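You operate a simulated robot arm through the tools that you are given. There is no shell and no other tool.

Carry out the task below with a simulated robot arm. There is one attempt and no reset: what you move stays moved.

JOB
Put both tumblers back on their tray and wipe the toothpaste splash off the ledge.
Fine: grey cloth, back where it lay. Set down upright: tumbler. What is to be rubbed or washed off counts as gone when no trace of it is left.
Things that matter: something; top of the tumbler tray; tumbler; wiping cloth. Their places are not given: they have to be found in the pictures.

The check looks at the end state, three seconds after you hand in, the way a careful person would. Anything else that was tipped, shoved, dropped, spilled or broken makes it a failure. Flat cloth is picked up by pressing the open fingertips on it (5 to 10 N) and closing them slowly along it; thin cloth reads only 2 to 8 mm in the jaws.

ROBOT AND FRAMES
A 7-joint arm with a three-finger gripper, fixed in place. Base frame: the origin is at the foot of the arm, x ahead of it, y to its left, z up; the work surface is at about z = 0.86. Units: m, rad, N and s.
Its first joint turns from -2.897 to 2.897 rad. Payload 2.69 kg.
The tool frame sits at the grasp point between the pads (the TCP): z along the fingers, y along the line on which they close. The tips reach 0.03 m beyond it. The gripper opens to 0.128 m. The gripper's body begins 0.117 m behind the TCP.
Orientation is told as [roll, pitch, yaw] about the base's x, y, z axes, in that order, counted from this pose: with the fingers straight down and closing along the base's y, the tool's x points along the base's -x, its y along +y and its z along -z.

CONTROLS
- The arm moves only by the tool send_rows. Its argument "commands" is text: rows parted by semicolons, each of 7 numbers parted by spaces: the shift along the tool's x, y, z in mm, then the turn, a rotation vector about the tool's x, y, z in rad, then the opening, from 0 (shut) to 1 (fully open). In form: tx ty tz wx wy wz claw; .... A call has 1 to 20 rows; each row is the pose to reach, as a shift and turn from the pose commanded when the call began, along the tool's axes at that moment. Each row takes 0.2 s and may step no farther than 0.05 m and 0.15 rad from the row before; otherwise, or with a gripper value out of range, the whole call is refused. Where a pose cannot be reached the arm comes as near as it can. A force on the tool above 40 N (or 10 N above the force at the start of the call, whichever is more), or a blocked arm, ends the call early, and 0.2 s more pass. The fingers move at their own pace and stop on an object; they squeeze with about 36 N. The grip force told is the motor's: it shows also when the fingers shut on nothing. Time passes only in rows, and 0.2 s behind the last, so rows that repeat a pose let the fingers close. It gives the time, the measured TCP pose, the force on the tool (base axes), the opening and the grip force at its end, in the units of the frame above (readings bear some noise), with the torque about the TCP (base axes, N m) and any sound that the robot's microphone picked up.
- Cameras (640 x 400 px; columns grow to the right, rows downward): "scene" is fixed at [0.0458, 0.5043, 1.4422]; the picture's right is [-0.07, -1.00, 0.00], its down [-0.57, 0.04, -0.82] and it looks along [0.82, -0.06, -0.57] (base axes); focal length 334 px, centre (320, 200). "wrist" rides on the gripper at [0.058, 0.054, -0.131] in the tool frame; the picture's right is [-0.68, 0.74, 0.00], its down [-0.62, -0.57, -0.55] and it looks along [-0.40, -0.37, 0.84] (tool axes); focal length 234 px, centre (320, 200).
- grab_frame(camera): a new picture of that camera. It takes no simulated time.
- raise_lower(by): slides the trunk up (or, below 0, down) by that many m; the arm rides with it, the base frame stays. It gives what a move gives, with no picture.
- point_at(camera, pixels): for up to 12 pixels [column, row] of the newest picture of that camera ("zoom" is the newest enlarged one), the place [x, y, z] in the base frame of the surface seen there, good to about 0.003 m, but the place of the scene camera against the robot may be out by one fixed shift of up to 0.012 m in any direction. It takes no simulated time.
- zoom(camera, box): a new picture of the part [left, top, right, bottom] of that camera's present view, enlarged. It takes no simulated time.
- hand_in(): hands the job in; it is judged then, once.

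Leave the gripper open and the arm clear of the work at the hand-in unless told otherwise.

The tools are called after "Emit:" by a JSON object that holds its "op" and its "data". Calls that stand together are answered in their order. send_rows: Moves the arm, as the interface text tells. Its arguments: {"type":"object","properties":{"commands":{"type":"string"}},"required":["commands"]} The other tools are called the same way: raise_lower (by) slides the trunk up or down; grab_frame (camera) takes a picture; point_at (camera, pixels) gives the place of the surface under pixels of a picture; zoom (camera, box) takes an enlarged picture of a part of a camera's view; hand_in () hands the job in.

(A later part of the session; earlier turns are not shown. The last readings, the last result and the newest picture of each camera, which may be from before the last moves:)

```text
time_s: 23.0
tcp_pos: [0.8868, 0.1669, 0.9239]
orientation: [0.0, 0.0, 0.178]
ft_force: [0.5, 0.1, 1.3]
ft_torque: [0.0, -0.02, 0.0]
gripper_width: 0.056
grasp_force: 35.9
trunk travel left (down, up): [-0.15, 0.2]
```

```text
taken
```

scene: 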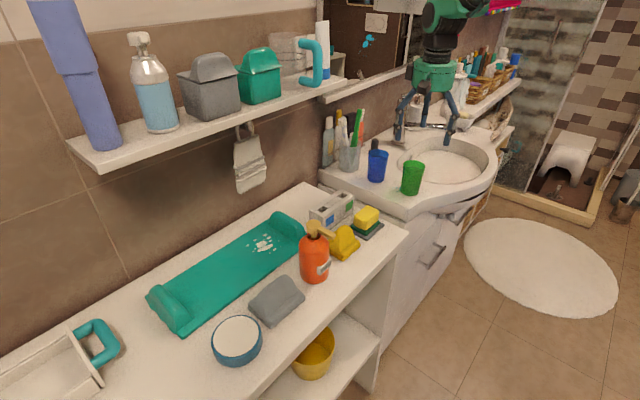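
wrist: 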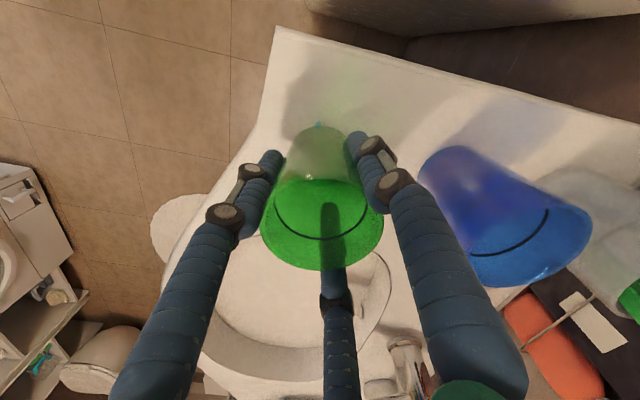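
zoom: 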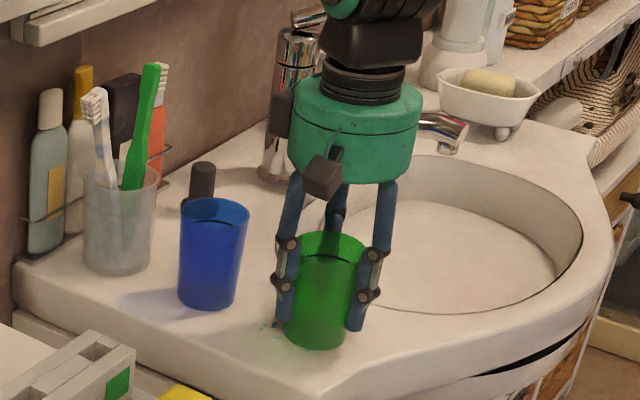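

Firm vertical grip: 0.056 m, 36 N. I'll lift straight up to z≈1.12.

Emit:
{"op": "send_rows", "data": {"commands": "0 0 -15 0 0 0 0.3; 0 0 -40 0 0 0 0.3; 0 0 -75 0 0 0 0.3; 0 0 -110 0 0 0 0.3; 0 0 -145 0 0 0 0.3; 0 0 -180 0 0 0 0.3; 0 0 -196 0 0 0 0.3; 0 0 -196 0 0 0 0.3"}}

Emit:
{"op": "grab_frame", "data": {"camera": "scene"}}

Emit:
{"op": "zoom", "data": {"camera": "scene", "box": [370, 150, 450, 210]}}

```text
time_s: 24.8
tcp_pos: [0.8883, 0.1669, 1.1206]
orientation: [-0.001, 0.0, 0.178]
ft_force: [0.0, 0.4, -0.8]
ft_torque: [-0.02, -0.01, -0.01]
gripper_width: 0.0563
grasp_force: 36.8
trunk travel left (down, up): [-0.15, 0.2]
```

```text
taken
```

scene: 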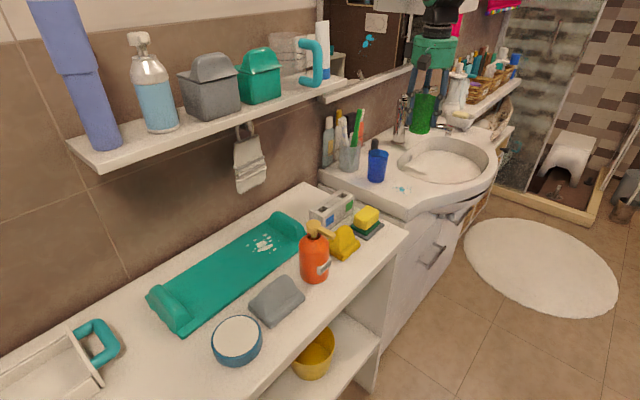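

```text
6.67 times, centred on (410, 180) of scene
```

zoom: 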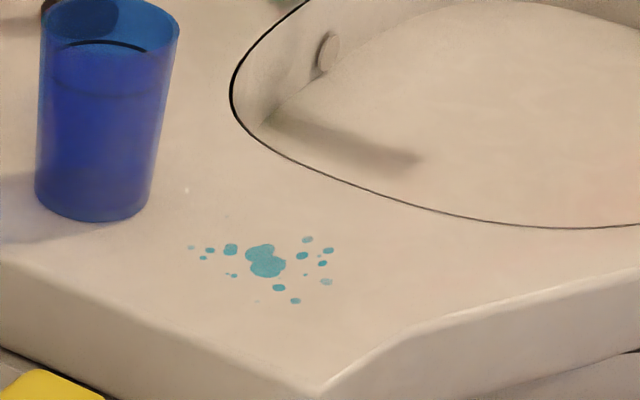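

Lifted cleanly, and the whole turquoise splash is now visible on the ledge. I'll carry the tumbler along the bench to a staging point in front of the tray at about (0.485, 0.641, 1.12), away from the shelf, and turn to yaw −0.31.

Emit:
{"op": "send_rows", "data": {"commands": "10 17 0 0 0 0.02 0.3; 28 48 0 0 0 0.05 0.3; 49 85 0 0 0 0.08 0.3; 70 121 0 0 0 0.11 0.3; 91 157 0 0 0 0.14 0.3; 112 193 0 0 0 0.17 0.3; 133 229 0 0 0 0.20 0.3; 154 265 0 0 0 0.24 0.3; 175 301 0 0 0 0.28 0.3; 196 338 0 0 0 0.32 0.3; 217 374 0 0 0 0.36 0.3; 238 410 0 0 0 0.40 0.3; 259 446 0 0 0 0.44 0.3; 280 482 0 0 0 0.47 0.3; 298 514 0 0 0 0.488 0.3; 311 537 0 0 0 0.488 0.3; 311 537 0 0 0 0.488 0.3"}}

Emit:
{"op": "grab_frame", "data": {"camera": "scene"}}

Emit:
{"op": "grab_frame", "data": {"camera": "wrist"}}

```text
time_s: 28.4
tcp_pos: [0.4852, 0.6397, 1.1198]
orientation: [-0.001, 0.0, -0.309]
ft_force: [-0.6, 0.7, 0.1]
ft_torque: [-0.03, -0.01, 0.03]
gripper_width: 0.0564
grasp_force: 36.3
trunk travel left (down, up): [-0.15, 0.2]
```

```text
taken
```

scene: 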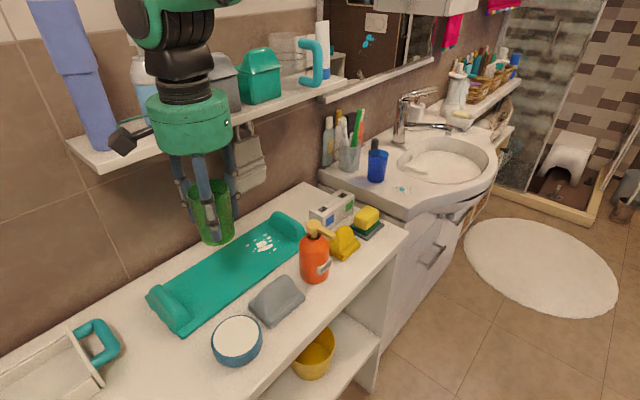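

```text
taken
```

wrist: 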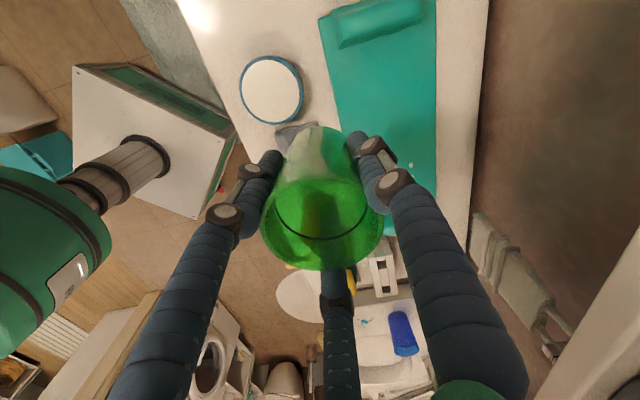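

Staged, and the wrist camera sees the tray's left end. I'll measure the tray's edges with it, since the wrist camera is calibrated to the arm.

Emit:
{"op": "point_at", "data": {"camera": "wrist", "pixels": [[335, 65], [345, 95], [360, 70], [400, 55], [430, 50], [430, 100], [432, 140], [400, 100], [338, 40], [420, 20], [272, 90], [330, 90]]}}

Emit:
{"op": "zoom", "data": {"camera": "wrist", "box": [300, 0, 460, 140]}}

```text
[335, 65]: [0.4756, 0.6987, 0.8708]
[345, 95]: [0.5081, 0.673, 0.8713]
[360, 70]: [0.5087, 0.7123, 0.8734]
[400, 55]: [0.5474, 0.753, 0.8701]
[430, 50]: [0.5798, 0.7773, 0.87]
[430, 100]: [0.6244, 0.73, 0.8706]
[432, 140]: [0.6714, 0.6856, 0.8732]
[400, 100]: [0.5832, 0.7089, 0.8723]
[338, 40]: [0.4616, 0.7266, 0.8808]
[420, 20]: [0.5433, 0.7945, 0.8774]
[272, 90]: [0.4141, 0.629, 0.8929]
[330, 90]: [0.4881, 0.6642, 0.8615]
```

```text
2.86 times, centred on (380, 70) of wrist
```

zoom: 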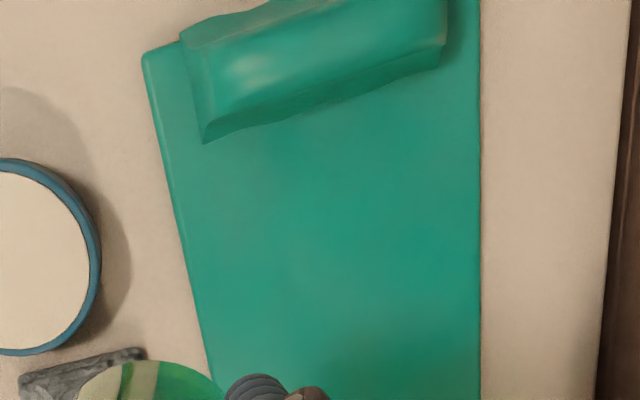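

The tray's front edge is at v≈0.818 along its cross direction, and the left handle's inner face is at u≈−0.21. I'll put the green tumbler near u=−0.152, v≈0.865, clear of the white spots. First I lower at the staging point, lean the hand 0.17 rad away from the wall, slide in, and stop just above the tray.

Emit:
{"op": "send_rows", "data": {"commands": "0 0 40 0 0 0 0.3; 0 0 80 0 0 0 0.3; 0 0 120 0 0 0 0.3; 0 0 145 0 0 0 0.3; 0 0 155 -0.05 -0.028 0 0.3; 0 0 155 -0.1 -0.057 0 0.3; 0 0 155 -0.147 -0.085 0 0.3; -8 16 155 -0.147 -0.085 0 0.3; -16 32 155 -0.147 -0.085 0 0.3; -24 48 155 -0.147 -0.085 0 0.3; -30 62 155 -0.147 -0.085 0 0.3; -30 62 155 -0.147 -0.085 0 0.3"}}

Emit:
{"op": "grab_frame", "data": {"camera": "scene"}}

Emit:
{"op": "grab_frame", "data": {"camera": "wrist"}}

```text
time_s: 31.0
tcp_pos: [0.535, 0.6919, 0.965]
orientation: [0.148, -0.086, -0.315]
ft_force: [0.8, 0.6, -0.8]
ft_torque: [-0.01, 0.03, 0.01]
gripper_width: 0.0562
grasp_force: 36.2
trunk travel left (down, up): [-0.15, 0.2]
```

```text
taken
```

scene: 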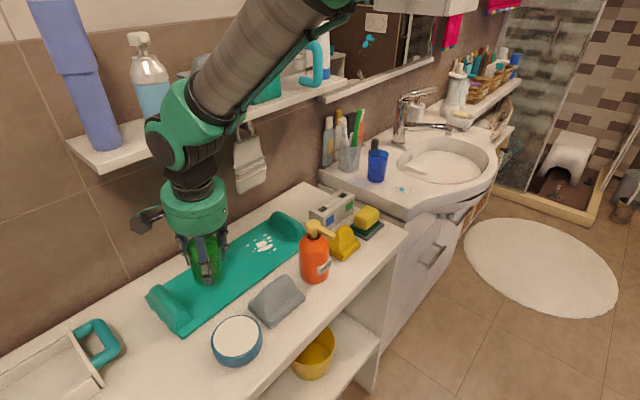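

```text
taken
```

wrist: 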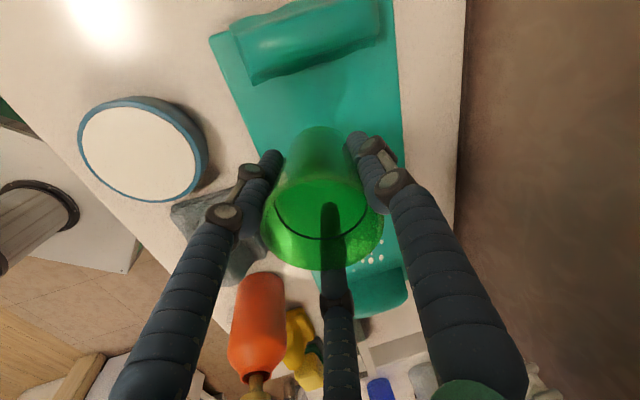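

Forces are near zero and nothing touches the shelf. I'll lower straight down until the base is just above the tray.

Emit:
{"op": "send_rows", "data": {"commands": "0.8 -1.5 10 0 0 0 0.3; 1.7 -2.9 20 0 0 0 0.3; 2.5 -4.4 30 0 0 0 0.3; 2.7 -4.7 32 0 0 0 0.3; 2.7 -4.7 32 0 0 0 0.3"}}

Emit:
{"op": "zoom", "data": {"camera": "scene", "box": [140, 190, 300, 310]}}

```text
time_s: 32.2
tcp_pos: [0.5332, 0.6903, 0.9328]
orientation: [0.147, -0.086, -0.315]
ft_force: [-0.1, -0.2, -0.5]
ft_torque: [0.02, -0.03, 0.02]
gripper_width: 0.0563
grasp_force: 35.8
trunk travel left (down, up): [-0.15, 0.2]
```

```text
3.33 times, centred on (220, 250) of scene
```

zoom: 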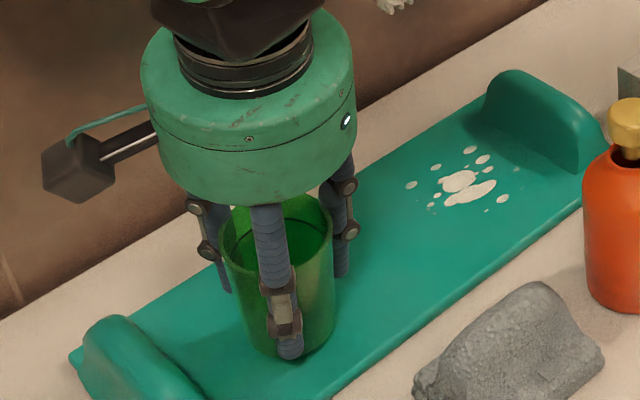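

Three fingers are clearly visible here, and the tumbler hovers over the clear tray area with no contact yet. I'll go down 4 mm more.

Emit:
{"op": "send_rows", "data": {"commands": "0.17 -0.3 2 0 0 0 0.3; 0.34 -0.6 4 0 0 0 0.3; 0.34 -0.6 4 0 0 0 0.3"}}

```text
time_s: 33.0
tcp_pos: [0.5331, 0.6895, 0.9274]
orientation: [0.146, -0.086, -0.316]
ft_force: [0.2, -0.2, -1.7]
ft_torque: [-0.05, 0.01, 0.03]
gripper_width: 0.0561
grasp_force: 36.1
trunk travel left (down, up): [-0.15, 0.2]
```

No clear contact yet, so another 2–3 mm.

Emit:
{"op": "send_rows", "data": {"commands": "0.1 -0.2 1.2 0 0 0 0.3; 0.2 -0.35 2.4 0 0 0 0.3; 0.2 -0.35 2.4 0 0 0 0.3"}}

```text
time_s: 33.8
tcp_pos: [0.5341, 0.6906, 0.926]
orientation: [0.148, -0.084, -0.317]
ft_force: [0.5, -0.5, 1.2]
ft_torque: [-0.05, 0.01, -0.03]
gripper_width: 0.0559
grasp_force: 36.2
trunk travel left (down, up): [-0.15, 0.2]
```

A hint of contact at +1.2 N. I'll go 1.5 mm more to confirm.

Emit:
{"op": "send_rows", "data": {"commands": "0.1 -0.2 1.5 0 0 0 0.3; 0.1 -0.2 1.5 0 0 0 0.3"}}

```text
time_s: 34.4
tcp_pos: [0.533, 0.6904, 0.9261]
orientation: [0.148, -0.086, -0.315]
ft_force: [-1.1, 0.3, 10.3]
ft_torque: [-0.13, 0.17, 0.0]
gripper_width: 0.0563
grasp_force: 36.0
trunk travel left (down, up): [-0.15, 0.2]
```

Contact confirmed at 10 N. I'll back off 1 mm and open slowly so the tumbler rocks gently onto its base.

Emit:
{"op": "send_rows", "data": {"commands": "0 0 -1 0 0 0 0.42; 0 0 -1 0 0 0 0.44; 0 0 -1 0 0 0 0.45; 0 0 -1 0 0 0 0.46; 0 0 -1 0 0 0 0.47; 0 0 -1 0 0 0 0.48; 0 0 -1 0 0 0 0.49; 0 0 -1 0 0 0 0.5; 0 0 -1 0 0 0 0.52; 0 0 -1 0 0 0 0.54; 0 0 -1 0 0 0 0.57; 0 0 -1 0 0 0 0.6; 0 0 -1 0 0 0 0.6"}}

Emit:
{"op": "zoom", "data": {"camera": "scene", "box": [140, 190, 300, 310]}}

Emit:
{"op": "grab_frame", "data": {"camera": "wrist"}}

```text
time_s: 37.2
tcp_pos: [0.5326, 0.6896, 0.9266]
orientation: [0.147, -0.085, -0.317]
ft_force: [-0.9, -0.1, 0.4]
ft_torque: [-0.04, 0.02, 0.0]
gripper_width: 0.077
grasp_force: 0.3
trunk travel left (down, up): [-0.15, 0.2]
```

```text
3.33 times, centred on (220, 250) of scene
```

zoom: 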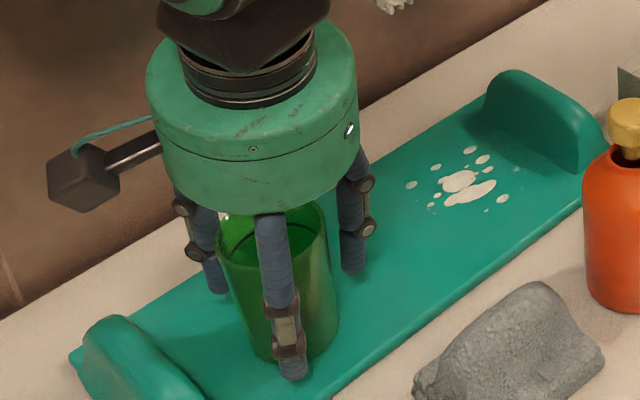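

```text
taken
```

wrist: 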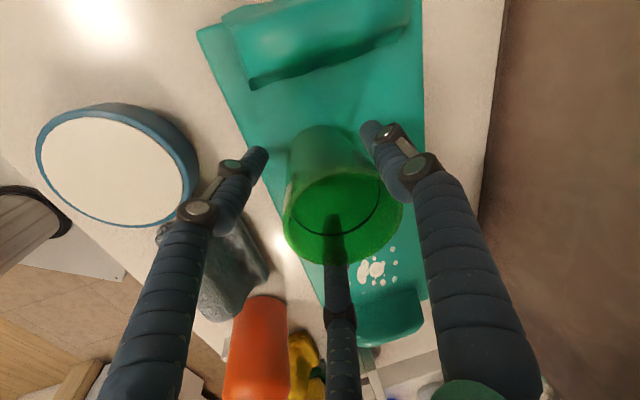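

It stands upright, with the fingers clear around it. I'll open more and withdraw along the tool axis, which also leads away from the shelf.

Emit:
{"op": "send_rows", "data": {"commands": "0 0 0 0 0 0 0.75; 0 0 0 0 0 0 0.85; 0 0 -20 0 0 0 0.85; 0 0 -50 0 0 0 0.85; 0 0 -85 0 0 0 0.85; 0 0 -120 0 0 0 0.85; 15 -26 -140 0 0 0 0.85; 30 -52 -160 0 0 0 0.85; 30 -52 -160 0.073 0.042 0 0.85; 30 -52 -160 0.147 0.085 0 0.85; 30 -52 -160 0.147 0.085 0 0.85"}}

Emit:
{"op": "grab_frame", "data": {"camera": "scene"}}

Emit:
{"op": "grab_frame", "data": {"camera": "wrist"}}

```text
time_s: 39.6
tcp_pos: [0.4714, 0.6321, 1.0735]
orientation: [-0.002, 0.001, -0.309]
ft_force: [0.5, 0.2, -0.2]
ft_torque: [-0.03, 0.04, 0.0]
gripper_width: 0.1091
grasp_force: 0.0
trunk travel left (down, up): [-0.15, 0.2]
```

```text
taken
```

scene: 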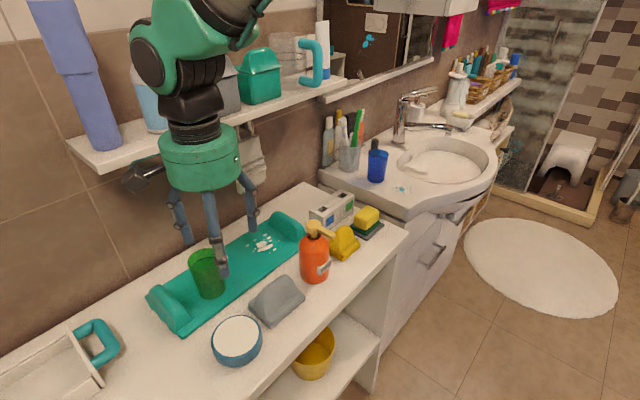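

```text
taken
```

wrist: 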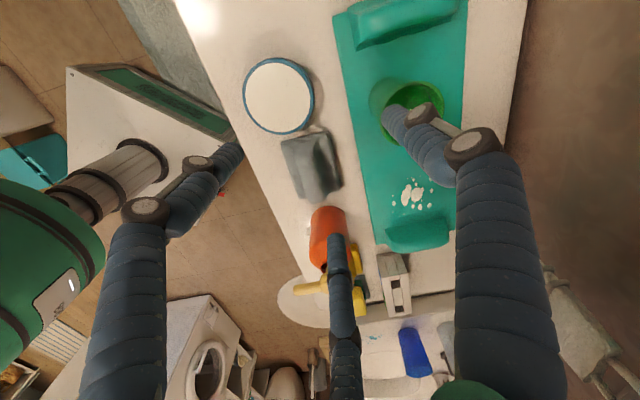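

The green tumbler is in place at (208,273) in the scene picture. Next is the blue one: I'll rise and go back along the bench to a point above the basin's near side.

Emit:
{"op": "send_rows", "data": {"commands": "0 0 -20 0 0 0 0.85; 0 0 -45 0 0 0 0.85; -20 -11 -50 0 0 0 0.85; -55 -31 -50 0 0 0 0.85; -92 -52 -50 0 0 0 0.85; -130 -73 -50 0 0 0 0.85; -168 -94 -50 0 0 0 0.85; -206 -115 -50 0 0 0 0.85; -244 -136 -50 0 0 0 0.85; -282 -158 -50 0 0 0 0.85; -320 -179 -50 0 0 0 0.85; -358 -200 -50 0 0 0 0.85; -396 -222 -50 0 0 0 0.85; -434 -243 -50 0 0 0 0.85; -472 -264 -50 0 0 0 0.85; -500 -280 -50 0 0 0 0.85; -516 -289 -50 0 0 0 0.85; -516 -289 -50 0 0 0 0.85"}}

Emit:
{"op": "grab_frame", "data": {"camera": "wrist"}}

Emit:
{"op": "grab_frame", "data": {"camera": "scene"}}

```text
time_s: 43.4
tcp_pos: [0.8733, 0.1986, 1.1226]
orientation: [0.0, 0.0, -0.309]
ft_force: [0.1, 0.3, -0.3]
ft_torque: [0.01, 0.04, 0.0]
gripper_width: 0.1088
grasp_force: 0.1
trunk travel left (down, up): [-0.15, 0.2]
```

```text
taken
```

wrist: 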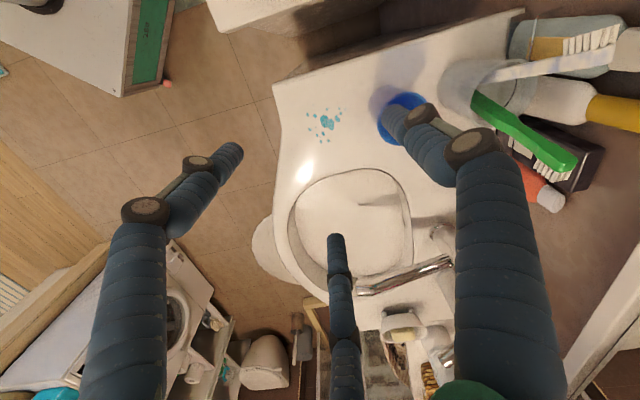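

```text
taken
```

scene: 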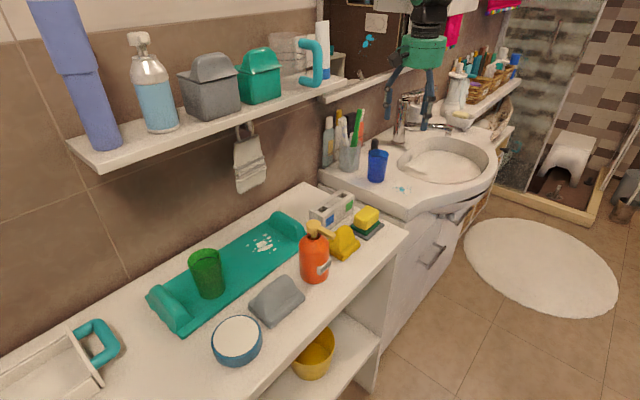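

The splash is fully visible from the wrist at (326,122). I'll record its extent, plus the toothbrush tops near the blue tumbler, since they are obstacles.

Emit:
{"op": "zoom", "data": {"camera": "wrist", "box": [290, 90, 410, 160]}}

Emit:
{"op": "point_at", "data": {"camera": "wrist", "pixels": [[326, 122], [308, 112], [308, 128], [322, 141], [345, 112], [336, 136], [338, 106], [560, 160], [480, 100], [590, 45], [465, 75], [390, 130]]}}

```text
5.33 times, centred on (350, 125) of wrist
```

zoom: 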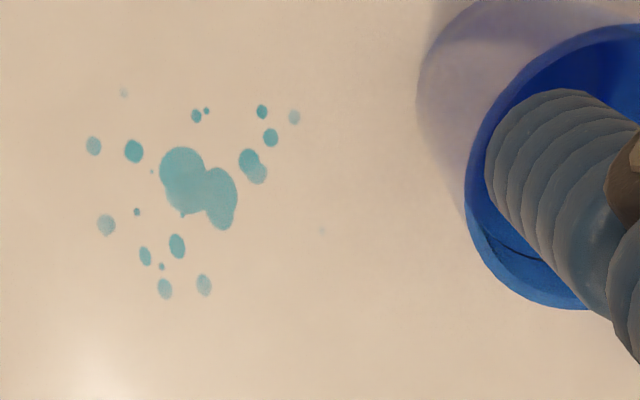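

```text
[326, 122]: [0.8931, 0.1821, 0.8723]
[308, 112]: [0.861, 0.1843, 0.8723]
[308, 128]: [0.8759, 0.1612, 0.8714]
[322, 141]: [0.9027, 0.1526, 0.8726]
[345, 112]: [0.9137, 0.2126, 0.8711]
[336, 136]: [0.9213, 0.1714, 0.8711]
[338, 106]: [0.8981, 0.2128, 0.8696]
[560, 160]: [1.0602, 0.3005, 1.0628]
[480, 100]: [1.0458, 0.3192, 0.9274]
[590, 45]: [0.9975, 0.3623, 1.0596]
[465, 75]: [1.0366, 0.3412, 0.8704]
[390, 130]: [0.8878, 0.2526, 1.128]
```

The splash spans about x 0.86–0.925 and y 0.15–0.217. The brush heads are about 0.11 m from the blue tumbler, which is enough clearance. I'll move over the blue tumbler at z≈1.07 and see whether the arm reaches it vertically.

Emit:
{"op": "send_rows", "data": {"commands": "-13 16 10 0 0 0 0.85; -26 33 20 0 0 0 0.85; -39 50 30 0 0 0 0.85; -52 66 40 0 0 0 0.85; -64 82 53 0 0 0 0.85; -64 82 53 0 0 0 0.85; -64 82 53 0 0 0 0.85"}}

Emit:
{"op": "grab_frame", "data": {"camera": "wrist"}}

Emit:
{"op": "grab_frame", "data": {"camera": "scene"}}

```text
time_s: 45.0
tcp_pos: [0.9579, 0.2565, 1.0699]
orientation: [0.0, 0.0, -0.31]
ft_force: [0.0, -1.1, 1.1]
ft_torque: [0.0, -0.02, 0.02]
gripper_width: 0.1086
grasp_force: 0.0
trunk travel left (down, up): [-0.15, 0.2]
```

```text
taken
```

wrist: 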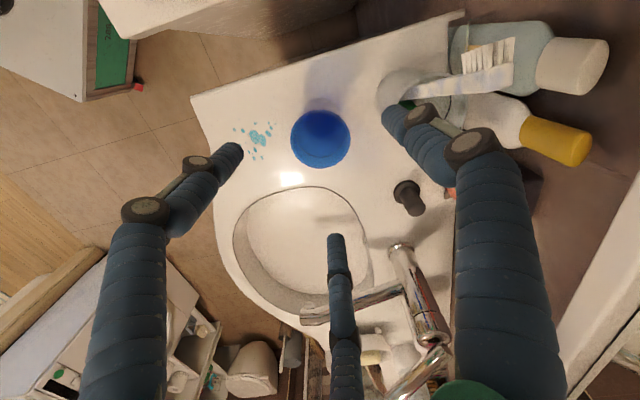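

```text
taken
```

scene: 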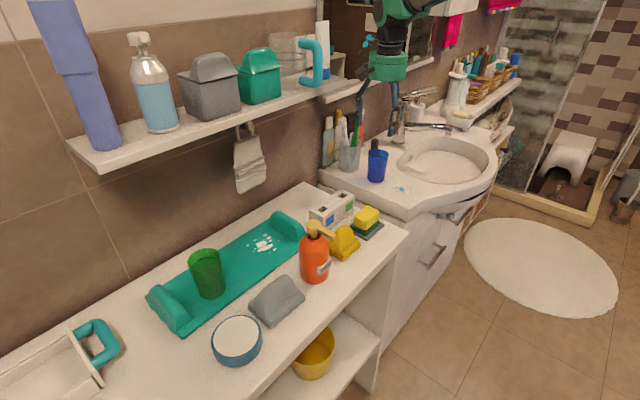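

It reaches vertically. One finger would go down near the brush cup, so I'll turn the hand to put the cup in the gap between fingers, then measure the blue rim.

Emit:
{"op": "send_rows", "data": {"commands": "0 0 0 0 0 -0.14 0.85; 0 0 0 0 0 -0.28 0.85; 0 0 0 0 0 -0.42 0.85; 0 0 0 0 0 -0.55 0.85; 0 0 0 0 0 -0.55 0.85"}}

Emit:
{"op": "zoom", "data": {"camera": "wrist", "box": [240, 80, 400, 180]}}

Emit:
{"op": "grab_frame", "data": {"camera": "wrist"}}

```text
time_s: 46.2
tcp_pos: [0.9592, 0.2571, 1.0705]
orientation: [0.0, 0.0, 0.242]
ft_force: [1.2, 0.8, -0.5]
ft_torque: [0.0, 0.02, -0.01]
gripper_width: 0.109
grasp_force: 0.1
trunk travel left (down, up): [-0.15, 0.2]
```

```text
4.00 times, centred on (320, 130) of wrist
```

zoom: 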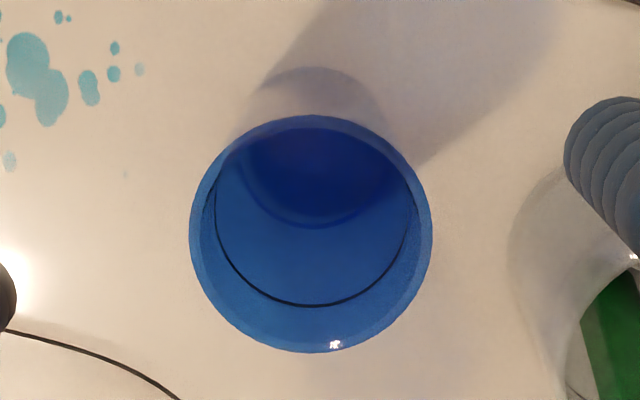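

```text
taken
```

wrist: 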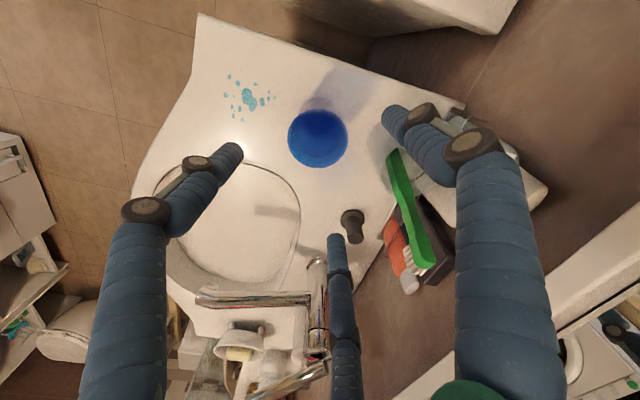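

Emit:
{"op": "point_at", "data": {"camera": "zoom", "pixels": [[193, 230], [205, 180], [240, 138], [310, 119], [380, 140], [420, 190], [428, 240], [410, 295], [370, 335], [315, 348], [250, 325], [205, 280]]}}

```text
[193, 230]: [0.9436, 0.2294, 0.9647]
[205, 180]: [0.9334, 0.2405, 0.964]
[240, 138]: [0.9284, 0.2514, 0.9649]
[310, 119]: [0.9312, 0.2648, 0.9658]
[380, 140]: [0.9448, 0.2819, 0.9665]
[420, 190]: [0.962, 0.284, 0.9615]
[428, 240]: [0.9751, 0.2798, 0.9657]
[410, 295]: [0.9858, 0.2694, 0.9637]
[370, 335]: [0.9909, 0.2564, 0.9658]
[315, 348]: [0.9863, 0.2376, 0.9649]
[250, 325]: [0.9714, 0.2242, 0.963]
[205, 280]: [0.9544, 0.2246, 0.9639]
```

The blue rim is centred at (0.959, 0.254) with its rim at z 0.964. I'll go down vertically to grasp height.

Emit:
{"op": "send_rows", "data": {"commands": "0.7 -3 30 0 0 0 0.85; 0.7 -3 65 0 0 0 0.85; 0.7 -3 95 0 0 0 0.85; 0.7 -3 120 0 0 0 0.85; 0.7 -3 138 0 0 0 0.85; 0.7 -3 146.5 0 0 0 0.85; 0.7 -3 146.5 0 0 0 0.85"}}

Emit:
{"op": "zoom", "data": {"camera": "scene", "box": [300, 90, 460, 210]}}

Emit:
{"op": "grab_frame", "data": {"camera": "wrist"}}

```text
time_s: 47.8
tcp_pos: [0.958, 0.2539, 0.9233]
orientation: [0.0, 0.001, 0.241]
ft_force: [0.2, 1.1, 0.1]
ft_torque: [0.01, 0.0, 0.0]
gripper_width: 0.1089
grasp_force: 0.0
trunk travel left (down, up): [-0.15, 0.2]
```

```text
3.33 times, centred on (380, 150) of scene
```

zoom: 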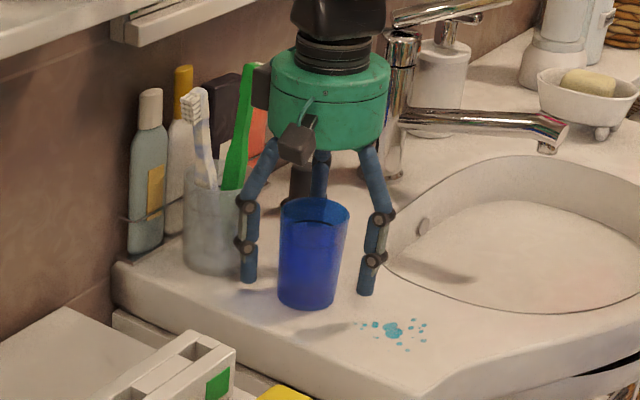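

```text
taken
```

wrist: 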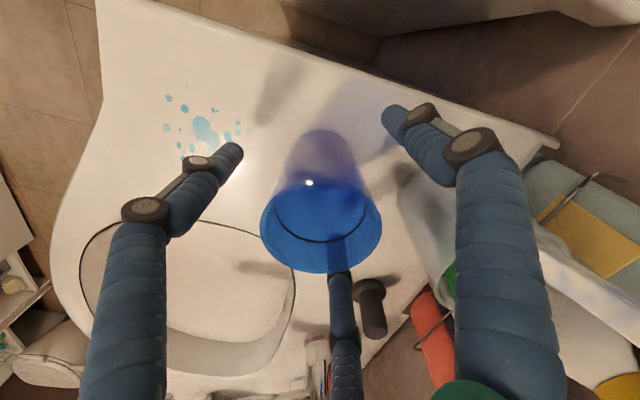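

The fingers are around the blue tumbler with no contact forces, and everything nearby is clear. I'll close, then lift.

Emit:
{"op": "send_rows", "data": {"commands": "0 0 0 0 0 0 0.65; 0 0 0 0 0 0 0.52; 0 0 0 0 0 0 0.46; 0 0 0 0 0 0 0.4; 0 0 0 0 0 0 0.3; 0 0 0 0 0 0 0.3"}}

Emit:
{"op": "zoom", "data": {"camera": "scene", "box": [300, 90, 460, 210]}}

```text
time_s: 49.2
tcp_pos: [0.9585, 0.2536, 0.925]
orientation: [0.001, 0.002, 0.241]
ft_force: [0.7, 1.0, 0.0]
ft_torque: [0.04, 0.04, -0.01]
gripper_width: 0.0561
grasp_force: 35.8
trunk travel left (down, up): [-0.15, 0.2]
```

```text
3.33 times, centred on (380, 150) of scene
```

zoom: 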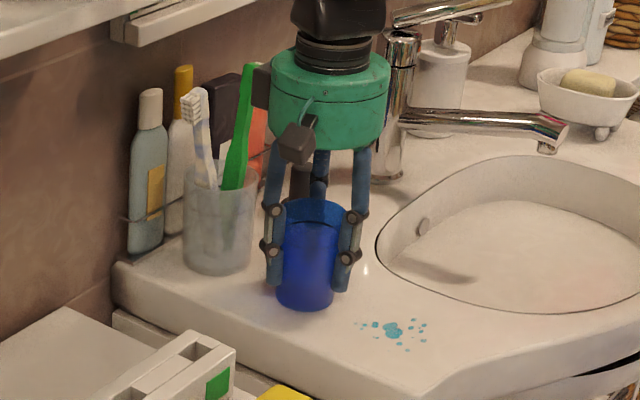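

Firm grip. I'll lift straight up, then pull back from the brushes and the shelf end.

Emit:
{"op": "send_rows", "data": {"commands": "0 0 -15 0 0 0 0.3; 0 0 -45 0 0 0 0.3; 0 0 -80 0 0 0 0.3; 0 0 -115 0 0 0 0.3; 0 0 -150 0 0 0 0.3; 0 0 -180 0 0 0 0.3; 15 -5 -196 0 0 0 0.3; 45 -15 -196 0 0 0 0.3; 75 -25 -196 0 0 0 0.3; 94 -33 -196 0 0 0 0.3; 94 -33 -196 0 0 0 0.3"}}

Emit:
{"op": "grab_frame", "data": {"camera": "scene"}}

```text
time_s: 51.6
tcp_pos: [0.8752, 0.1998, 1.1208]
orientation: [-0.001, 0.0, 0.242]
ft_force: [-1.1, 0.3, -0.2]
ft_torque: [0.04, -0.02, 0.01]
gripper_width: 0.0563
grasp_force: 36.5
trunk travel left (down, up): [-0.15, 0.2]
```

```text
taken
```

scene: 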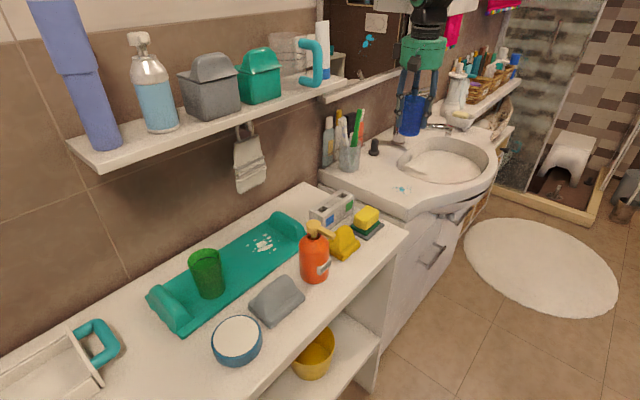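

Now I'll carry the blue tumbler along the same lane to its staging point, about (0.5375, 0.5835, 1.12), turning back to yaw −0.31.

Emit:
{"op": "send_rows", "data": {"commands": "8 15 0 0 0 0.03 0.3; 24 46 0 0 0 0.07 0.3; 42 81 0 0 0 0.11 0.3; 60 116 0 0 0 0.15 0.3; 78 151 0 0 0 0.19 0.3; 96 186 0 0 0 0.23 0.3; 114 221 0 0 0 0.28 0.3; 132 256 0 0 0 0.33 0.3; 150 291 0 0 0 0.38 0.3; 168 326 0 0 0 0.43 0.3; 186 361 0 0 0 0.48 0.3; 204 396 0 0 0 0.53 0.3; 222 428 0 0 0 0.552 0.3; 236 453.5 0 0 0 0.552 0.3; 236 453.5 0 0 0 0.552 0.3"}}

Emit:
{"op": "grab_frame", "data": {"camera": "wrist"}}

Emit:
{"op": "zoom", "data": {"camera": "scene", "box": [140, 190, 340, 340]}}

```text
time_s: 54.8
tcp_pos: [0.5375, 0.5844, 1.118]
orientation: [0.0, 0.0, -0.312]
ft_force: [-0.8, -0.3, -0.5]
ft_torque: [-0.03, -0.05, -0.01]
gripper_width: 0.0566
grasp_force: 36.2
trunk travel left (down, up): [-0.15, 0.2]
```

```text
taken
```

wrist: 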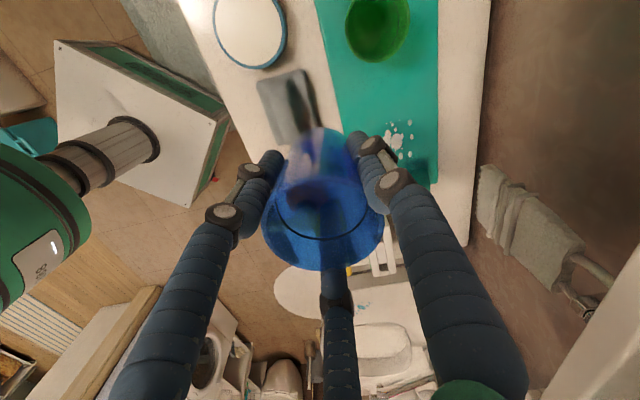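

```text
2.67 times, centred on (240, 265) of scene
```

zoom: 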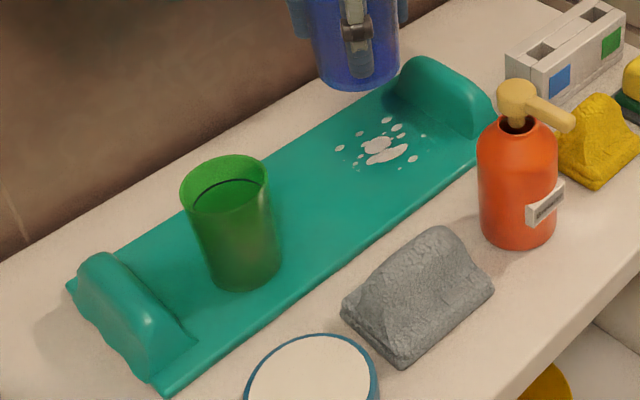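

Staged. I'll check the green tumbler's rim and the white spots with the wrist camera before choosing the exact blue spot.

Emit:
{"op": "zoom", "data": {"camera": "wrist", "box": [300, 0, 460, 170]}}

Emit:
{"op": "point_at", "data": {"camera": "wrist", "pixels": [[347, 25], [349, 12], [352, 42], [367, 57], [395, 55], [407, 30], [408, 10], [388, 130], [398, 125], [386, 140], [411, 126], [411, 152]]}}

Emit:
{"op": "point_at", "data": {"camera": "wrist", "pixels": [[330, 60], [335, 90], [342, 110], [350, 100], [430, 100], [437, 60], [275, 80], [295, 80], [265, 100], [285, 125], [305, 110], [262, 82]]}}

```text
2.35 times, centred on (380, 85) of wrist
```

zoom: 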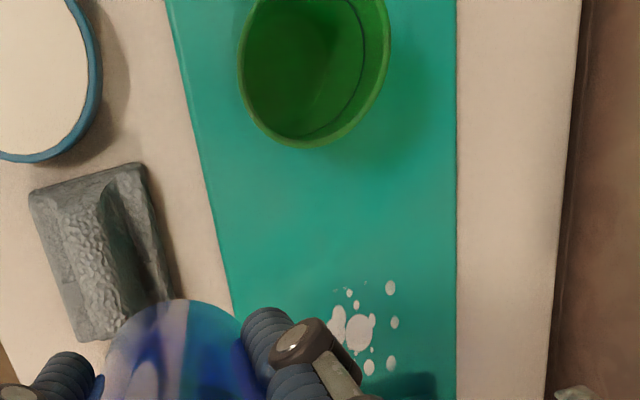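

```text
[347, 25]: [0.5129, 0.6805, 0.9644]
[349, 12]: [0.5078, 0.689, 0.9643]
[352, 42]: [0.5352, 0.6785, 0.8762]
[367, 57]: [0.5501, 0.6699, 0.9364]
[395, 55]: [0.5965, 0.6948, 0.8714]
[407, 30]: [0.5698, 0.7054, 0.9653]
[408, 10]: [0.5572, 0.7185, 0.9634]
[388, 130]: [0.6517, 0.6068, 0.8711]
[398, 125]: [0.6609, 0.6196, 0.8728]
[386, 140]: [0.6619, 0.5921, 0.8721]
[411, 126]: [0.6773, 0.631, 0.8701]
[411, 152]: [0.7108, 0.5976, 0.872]
```

```text
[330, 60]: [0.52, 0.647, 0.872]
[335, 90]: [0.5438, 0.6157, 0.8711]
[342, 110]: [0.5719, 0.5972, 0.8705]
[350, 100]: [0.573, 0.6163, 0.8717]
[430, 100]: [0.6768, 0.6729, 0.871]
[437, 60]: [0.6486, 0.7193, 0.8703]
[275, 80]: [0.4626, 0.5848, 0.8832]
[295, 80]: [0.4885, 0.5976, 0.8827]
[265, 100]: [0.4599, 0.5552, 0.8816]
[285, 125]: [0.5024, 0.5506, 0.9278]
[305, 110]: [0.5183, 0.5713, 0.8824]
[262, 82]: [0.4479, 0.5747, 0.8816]
```

The green tumbler stands upright at (0.538, 0.695) with its rim at z 0.964. The white spots begin at u≈−0.025. Blue goes to u≈−0.068, v≈0.866, about 0.08 m from green and clear of the spots. I'll lower at staging, lean, then slide in.

Emit:
{"op": "send_rows", "data": {"commands": "0 0 35 0 0 0 0.3; 0 0 75 0 0 0 0.3; 0 0 110 0 0 0 0.3; 0 0 130 0 0 0 0.3; 0 0 133 -0.05 -0.028 0 0.3; 0 0 133 -0.1 -0.057 0 0.3; 0 0 133 -0.1475 -0.0846 0 0.3; -10 15 133 -0.1475 -0.0846 0 0.3; -20 30 136 -0.1475 -0.0846 0 0.3; -28 44 143 -0.1475 -0.0846 0 0.3; -36 57 153 -0.1475 -0.0846 0 0.3; -36 57 153 -0.1475 -0.0846 0 0.3"}}

Emit:
{"op": "grab_frame", "data": {"camera": "wrist"}}

Emit:
{"op": "zoom", "data": {"camera": "scene", "box": [140, 190, 340, 340]}}

```text
time_s: 57.4
tcp_pos: [0.5899, 0.6267, 0.965]
orientation: [0.145, -0.083, -0.318]
ft_force: [1.0, 0.1, -1.6]
ft_torque: [-0.04, 0.06, -0.03]
gripper_width: 0.0561
grasp_force: 35.7
trunk travel left (down, up): [-0.15, 0.2]
```

```text
taken
```

wrist: 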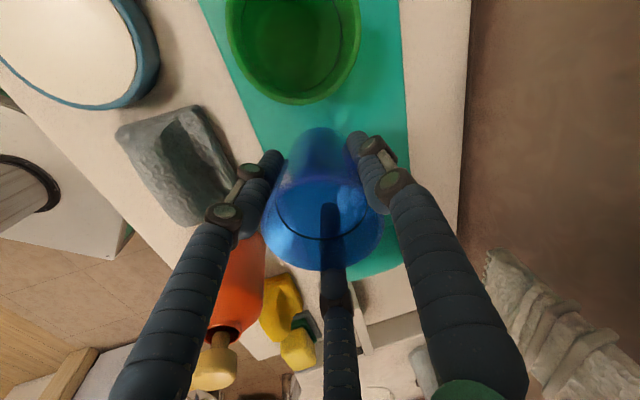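

```text
2.67 times, centred on (240, 265) of scene
```

zoom: 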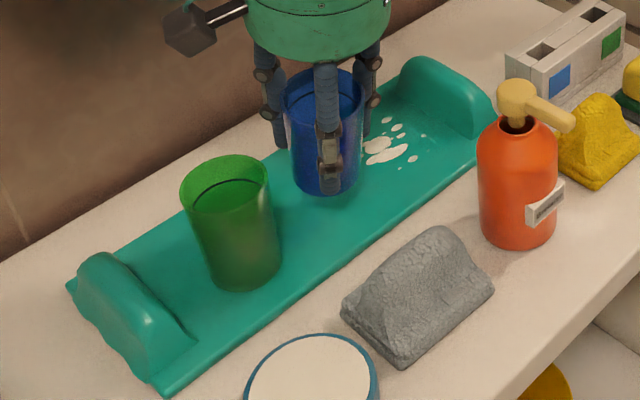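

Hovering over the clear middle of the tray. I'll go down to just above contact.

Emit:
{"op": "send_rows", "data": {"commands": "0.8 -1.5 10 0 0 0 0.3; 1.7 -2.9 20 0 0 0 0.3; 2.5 -4.4 30 0 0 0 0.3; 2.9 -5 34 0 0 0 0.3; 2.9 -5 34 0 0 0 0.3"}}

Emit:
{"op": "send_rows", "data": {"commands": "0.17 -0.3 2 0 0 0 0.3; 0.17 -0.3 2 0 0 0 0.3"}}

```text
time_s: 58.6
tcp_pos: [0.5902, 0.6266, 0.9316]
orientation: [0.149, -0.084, -0.318]
ft_force: [-0.1, 0.0, -0.2]
ft_torque: [-0.01, 0.01, -0.01]
gripper_width: 0.0565
grasp_force: 36.2
trunk travel left (down, up): [-0.15, 0.2]
```

```text
time_s: 59.2
tcp_pos: [0.5912, 0.627, 0.9295]
orientation: [0.148, -0.083, -0.317]
ft_force: [0.9, -0.1, -0.8]
ft_torque: [-0.01, 0.04, 0.03]
gripper_width: 0.0566
grasp_force: 36.0
trunk travel left (down, up): [-0.15, 0.2]
```

No contact yet at z=0.9295. I'll continue in small steps.

Emit:
{"op": "send_rows", "data": {"commands": "0.12 -0.2 1.5 0 0 0 0.3; 0.12 -0.2 1.5 0 0 0 0.3"}}

Emit:
{"op": "send_rows", "data": {"commands": "0.12 -0.2 1.5 0 0 0 0.3; 0.12 -0.2 1.5 0 0 0 0.3"}}

```text
time_s: 59.8
tcp_pos: [0.5904, 0.6266, 0.9292]
orientation: [0.145, -0.085, -0.319]
ft_force: [-0.5, 0.0, 0.1]
ft_torque: [0.02, 0.01, 0.01]
gripper_width: 0.0567
grasp_force: 36.2
trunk travel left (down, up): [-0.15, 0.2]
```

```text
time_s: 60.4
tcp_pos: [0.5908, 0.6275, 0.9274]
orientation: [0.148, -0.087, -0.318]
ft_force: [0.9, -0.3, 3.5]
ft_torque: [-0.08, 0.05, 0.03]
gripper_width: 0.0562
grasp_force: 36.1
trunk travel left (down, up): [-0.15, 0.2]
```

Light contact at 3.5 N. I'll open slowly as before.

Emit:
{"op": "send_rows", "data": {"commands": "0 0 0 0 0 0 0.42; 0 0 0 0 0 0 0.44; 0 0 0 0 0 0 0.45; 0 0 0 0 0 0 0.46; 0 0 0 0 0 0 0.47; 0 0 0 0 0 0 0.48; 0 0 0 0 0 0 0.49; 0 0 0 0 0 0 0.5; 0 0 0 0 0 0 0.52; 0 0 0 0 0 0 0.54; 0 0 0 0 0 0 0.57; 0 0 0 0 0 0 0.6; 0 0 0 0 0 0 0.6"}}

Emit:
{"op": "zoom", "data": {"camera": "scene", "box": [140, 190, 340, 340]}}

Emit:
{"op": "grab_frame", "data": {"camera": "wrist"}}

```text
time_s: 63.2
tcp_pos: [0.5906, 0.6291, 0.927]
orientation: [0.148, -0.082, -0.318]
ft_force: [-0.9, -0.4, -0.5]
ft_torque: [-0.02, -0.03, -0.01]
gripper_width: 0.0769
grasp_force: 0.2
trunk travel left (down, up): [-0.15, 0.2]
```

```text
2.67 times, centred on (240, 265) of scene
```

zoom: 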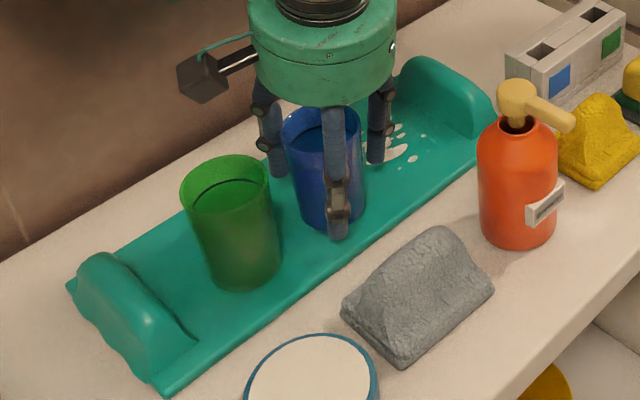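

```text
taken
```

wrist: 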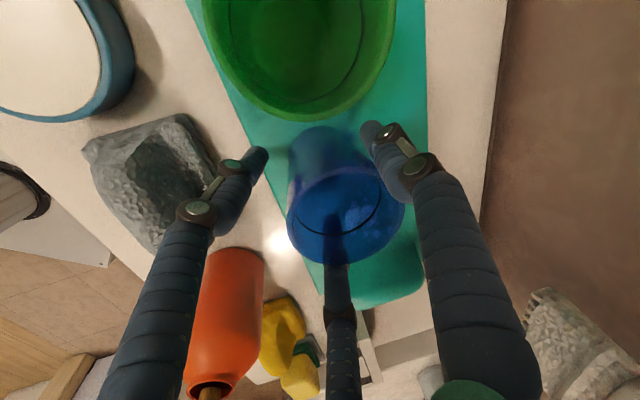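

Upright and free. I'll open slightly more and withdraw along the tool axis, then untilt away from the shelf.

Emit:
{"op": "send_rows", "data": {"commands": "0 0 0 0 0 0 0.68; 0 0 0 0 0 0 0.7; 0 0 -20 0 0 0 0.7; 0 0 -50 0 0 0 0.7; 0 0 -85 0 0 0 0.7; 0 0 -120 0 0 0 0.7; 15 -26 -140 0 0 0 0.7; 30 -52 -160 0 0 0 0.7; 30 -52 -160 0.073 0.042 0 0.7; 30 -52 -160 0.1475 0.0846 0 0.7; 30 -52 -160 0.1475 0.0846 0 0.7"}}

Emit:
{"op": "grab_frame", "data": {"camera": "scene"}}

Emit:
{"op": "grab_frame", "data": {"camera": "wrist"}}

```text
time_s: 65.6
tcp_pos: [0.5276, 0.5682, 1.0733]
orientation: [0.0, 0.001, -0.31]
ft_force: [0.5, -0.2, -1.2]
ft_torque: [-0.06, 0.05, -0.01]
gripper_width: 0.0897
grasp_force: 0.1
trunk travel left (down, up): [-0.15, 0.2]
```

```text
taken
```

scene: 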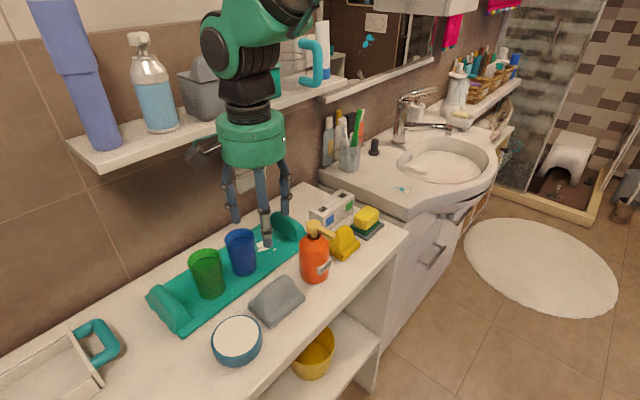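

```text
taken
```

wrist: 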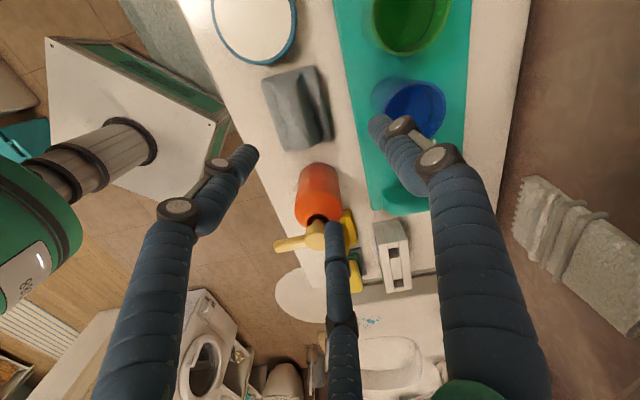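

Both tumblers stand on the tray. Next is the grey cloth. I'll measure its outline and ridge carefully, because it must go back exactly there.

Emit:
{"op": "zoom", "data": {"camera": "wrist", "box": [240, 50, 360, 165]}}

Emit:
{"op": "point_at", "data": {"camera": "wrist", "pixels": [[264, 82], [317, 68], [332, 137], [282, 151], [290, 80], [305, 140], [300, 110], [275, 110], [322, 105], [285, 95], [295, 125], [310, 100]]}}

Emit:
{"op": "zoom", "data": {"camera": "scene", "box": [235, 265, 325, 335]}}

```text
3.48 times, centred on (300, 108) of wrist
```

zoom: 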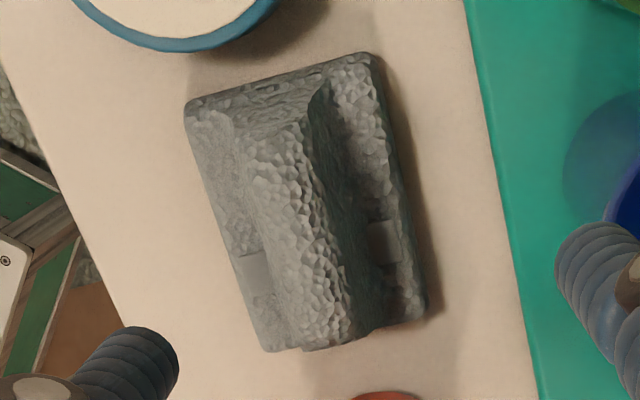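

```text
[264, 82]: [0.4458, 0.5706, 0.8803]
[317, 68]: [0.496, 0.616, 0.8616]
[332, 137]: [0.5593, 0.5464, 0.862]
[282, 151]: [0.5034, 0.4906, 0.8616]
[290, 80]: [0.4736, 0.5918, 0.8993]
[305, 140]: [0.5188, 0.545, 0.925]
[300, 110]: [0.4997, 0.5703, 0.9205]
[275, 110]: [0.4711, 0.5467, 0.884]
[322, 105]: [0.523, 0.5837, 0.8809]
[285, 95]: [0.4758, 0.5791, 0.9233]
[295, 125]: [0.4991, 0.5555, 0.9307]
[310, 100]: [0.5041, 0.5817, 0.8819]
```

```text
5.71 times, centred on (280, 300) of scene
```

zoom: 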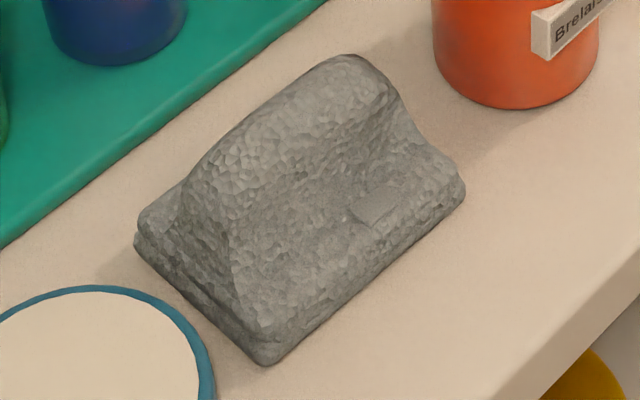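

The cloth is a pad about 2 cm thick with a raised ridge running along it, top at z≈0.93, so I can pinch the ridge. I'll get the pad corners and the ridge sides.

Emit:
{"op": "point_at", "data": {"camera": "zoom", "pixels": [[145, 225], [268, 355], [455, 190], [340, 62], [260, 110], [360, 65], [210, 160], [300, 100], [330, 240], [200, 280], [400, 190], [235, 310]]}}

Emit:
{"op": "point_at", "data": {"camera": "wrist", "pixels": [[265, 83], [313, 69], [327, 138], [286, 147], [288, 84], [296, 100], [303, 125], [308, 140], [284, 90], [291, 120], [298, 145], [320, 100]]}}

```text
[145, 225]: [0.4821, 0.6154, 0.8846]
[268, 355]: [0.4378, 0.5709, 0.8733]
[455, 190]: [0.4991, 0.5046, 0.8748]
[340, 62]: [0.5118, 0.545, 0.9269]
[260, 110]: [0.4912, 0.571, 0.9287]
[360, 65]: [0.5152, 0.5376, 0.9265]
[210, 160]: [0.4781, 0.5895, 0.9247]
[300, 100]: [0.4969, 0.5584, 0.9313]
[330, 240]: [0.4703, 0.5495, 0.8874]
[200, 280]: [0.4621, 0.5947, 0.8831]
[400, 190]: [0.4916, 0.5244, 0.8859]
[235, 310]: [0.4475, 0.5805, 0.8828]
```

```text
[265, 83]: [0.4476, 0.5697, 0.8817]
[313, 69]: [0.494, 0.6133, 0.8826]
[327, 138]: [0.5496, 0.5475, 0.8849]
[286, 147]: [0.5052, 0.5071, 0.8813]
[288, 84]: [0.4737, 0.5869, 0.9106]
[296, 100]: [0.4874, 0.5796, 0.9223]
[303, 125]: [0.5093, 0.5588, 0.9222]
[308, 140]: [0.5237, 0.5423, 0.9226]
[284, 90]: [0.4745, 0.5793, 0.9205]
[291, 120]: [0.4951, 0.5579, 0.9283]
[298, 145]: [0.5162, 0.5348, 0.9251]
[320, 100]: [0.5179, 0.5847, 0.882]
```

The pad is about 0.07 × 0.09 m, centred at (0.499, 0.5595) and aligned with the tray. Its ridge centre is near v=0.746. I'll turn the hand so a single finger sits on the room side and two on the tray side, leaving clearance to the orange bottle, and hover above the ridge. First I'll check the bottle.

Emit:
{"op": "point_at", "data": {"camera": "wrist", "pixels": [[305, 180], [318, 175], [335, 185], [300, 210], [318, 200], [318, 235], [285, 243]]}}

Emit:
{"op": "send_rows", "data": {"commands": "2 -1 0 0 0 -0.13 0.6; 4 -3 0 0 0 -0.27 0.6; 8 -6 0 0 0 -0.41 0.6; 12 -9 0 0 0 -0.55 0.6; 16 -12 0 0 0 -0.69 0.6; 20 -15 0 0 0 -0.83 0.6; 24 -18 0 0 0 -0.97 0.6; 27.6 -20.4 0 0 0 -1.11 0.6; 27.6 -20.4 0 0 0 -1.25 0.6; 27.6 -20.4 0 0 0 -1.39 0.6; 27.6 -20.4 0 0 0 -1.53 0.6; 27.6 -20.4 0 0 0 -1.67 0.6; 27.6 -20.4 0 0 0 -1.81 0.6; 27.6 -20.4 0 0 0 -1.95 0.6; 27.6 -20.4 0 0 0 -2.09 0.6; 27.6 -20.4 0 0 0 -2.23 0.6; 27.6 -20.4 0 0 0 -2.37 0.6; 27.6 -20.4 0 0 0 -2.5 0.6; 27.6 -20.4 0 0 0 -2.62 0.6; 27.6 -20.4 0 0 0 -2.62 0.6"}}

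Emit:
{"op": "grab_frame", "data": {"camera": "wrist"}}

Emit:
{"op": "grab_frame", "data": {"camera": "scene"}}

```text
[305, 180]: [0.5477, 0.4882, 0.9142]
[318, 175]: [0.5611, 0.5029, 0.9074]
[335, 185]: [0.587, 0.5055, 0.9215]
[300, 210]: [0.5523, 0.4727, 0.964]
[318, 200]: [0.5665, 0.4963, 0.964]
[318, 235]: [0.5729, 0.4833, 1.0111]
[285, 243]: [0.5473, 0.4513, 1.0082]
```

```text
time_s: 69.8
tcp_pos: [0.4944, 0.5588, 1.0756]
orientation: [0.0, 0.0, 2.311]
ft_force: [0.5, -0.7, 0.7]
ft_torque: [0.0, 0.03, -0.03]
gripper_width: 0.0768
grasp_force: 0.0
trunk travel left (down, up): [-0.15, 0.2]
```

```text
taken
```

wrist: 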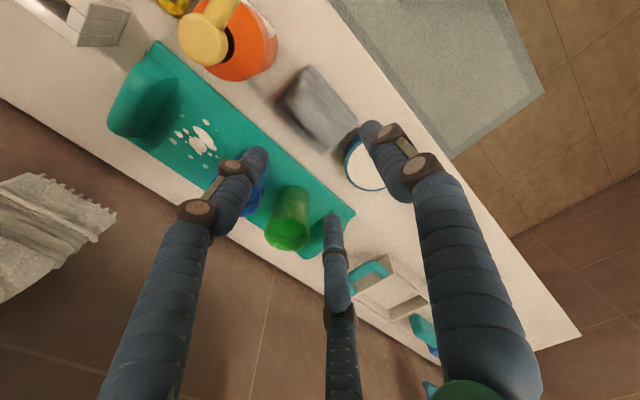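

```text
taken
```

scene: 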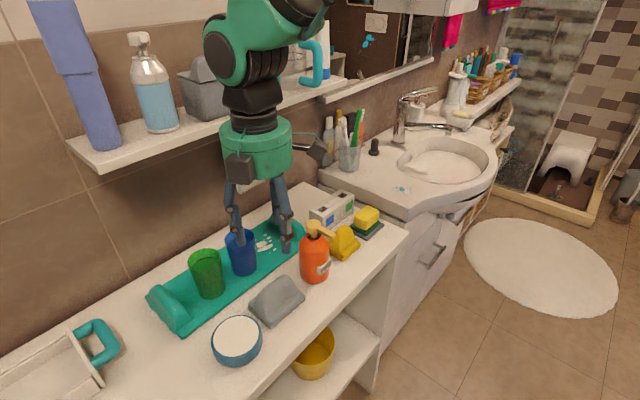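

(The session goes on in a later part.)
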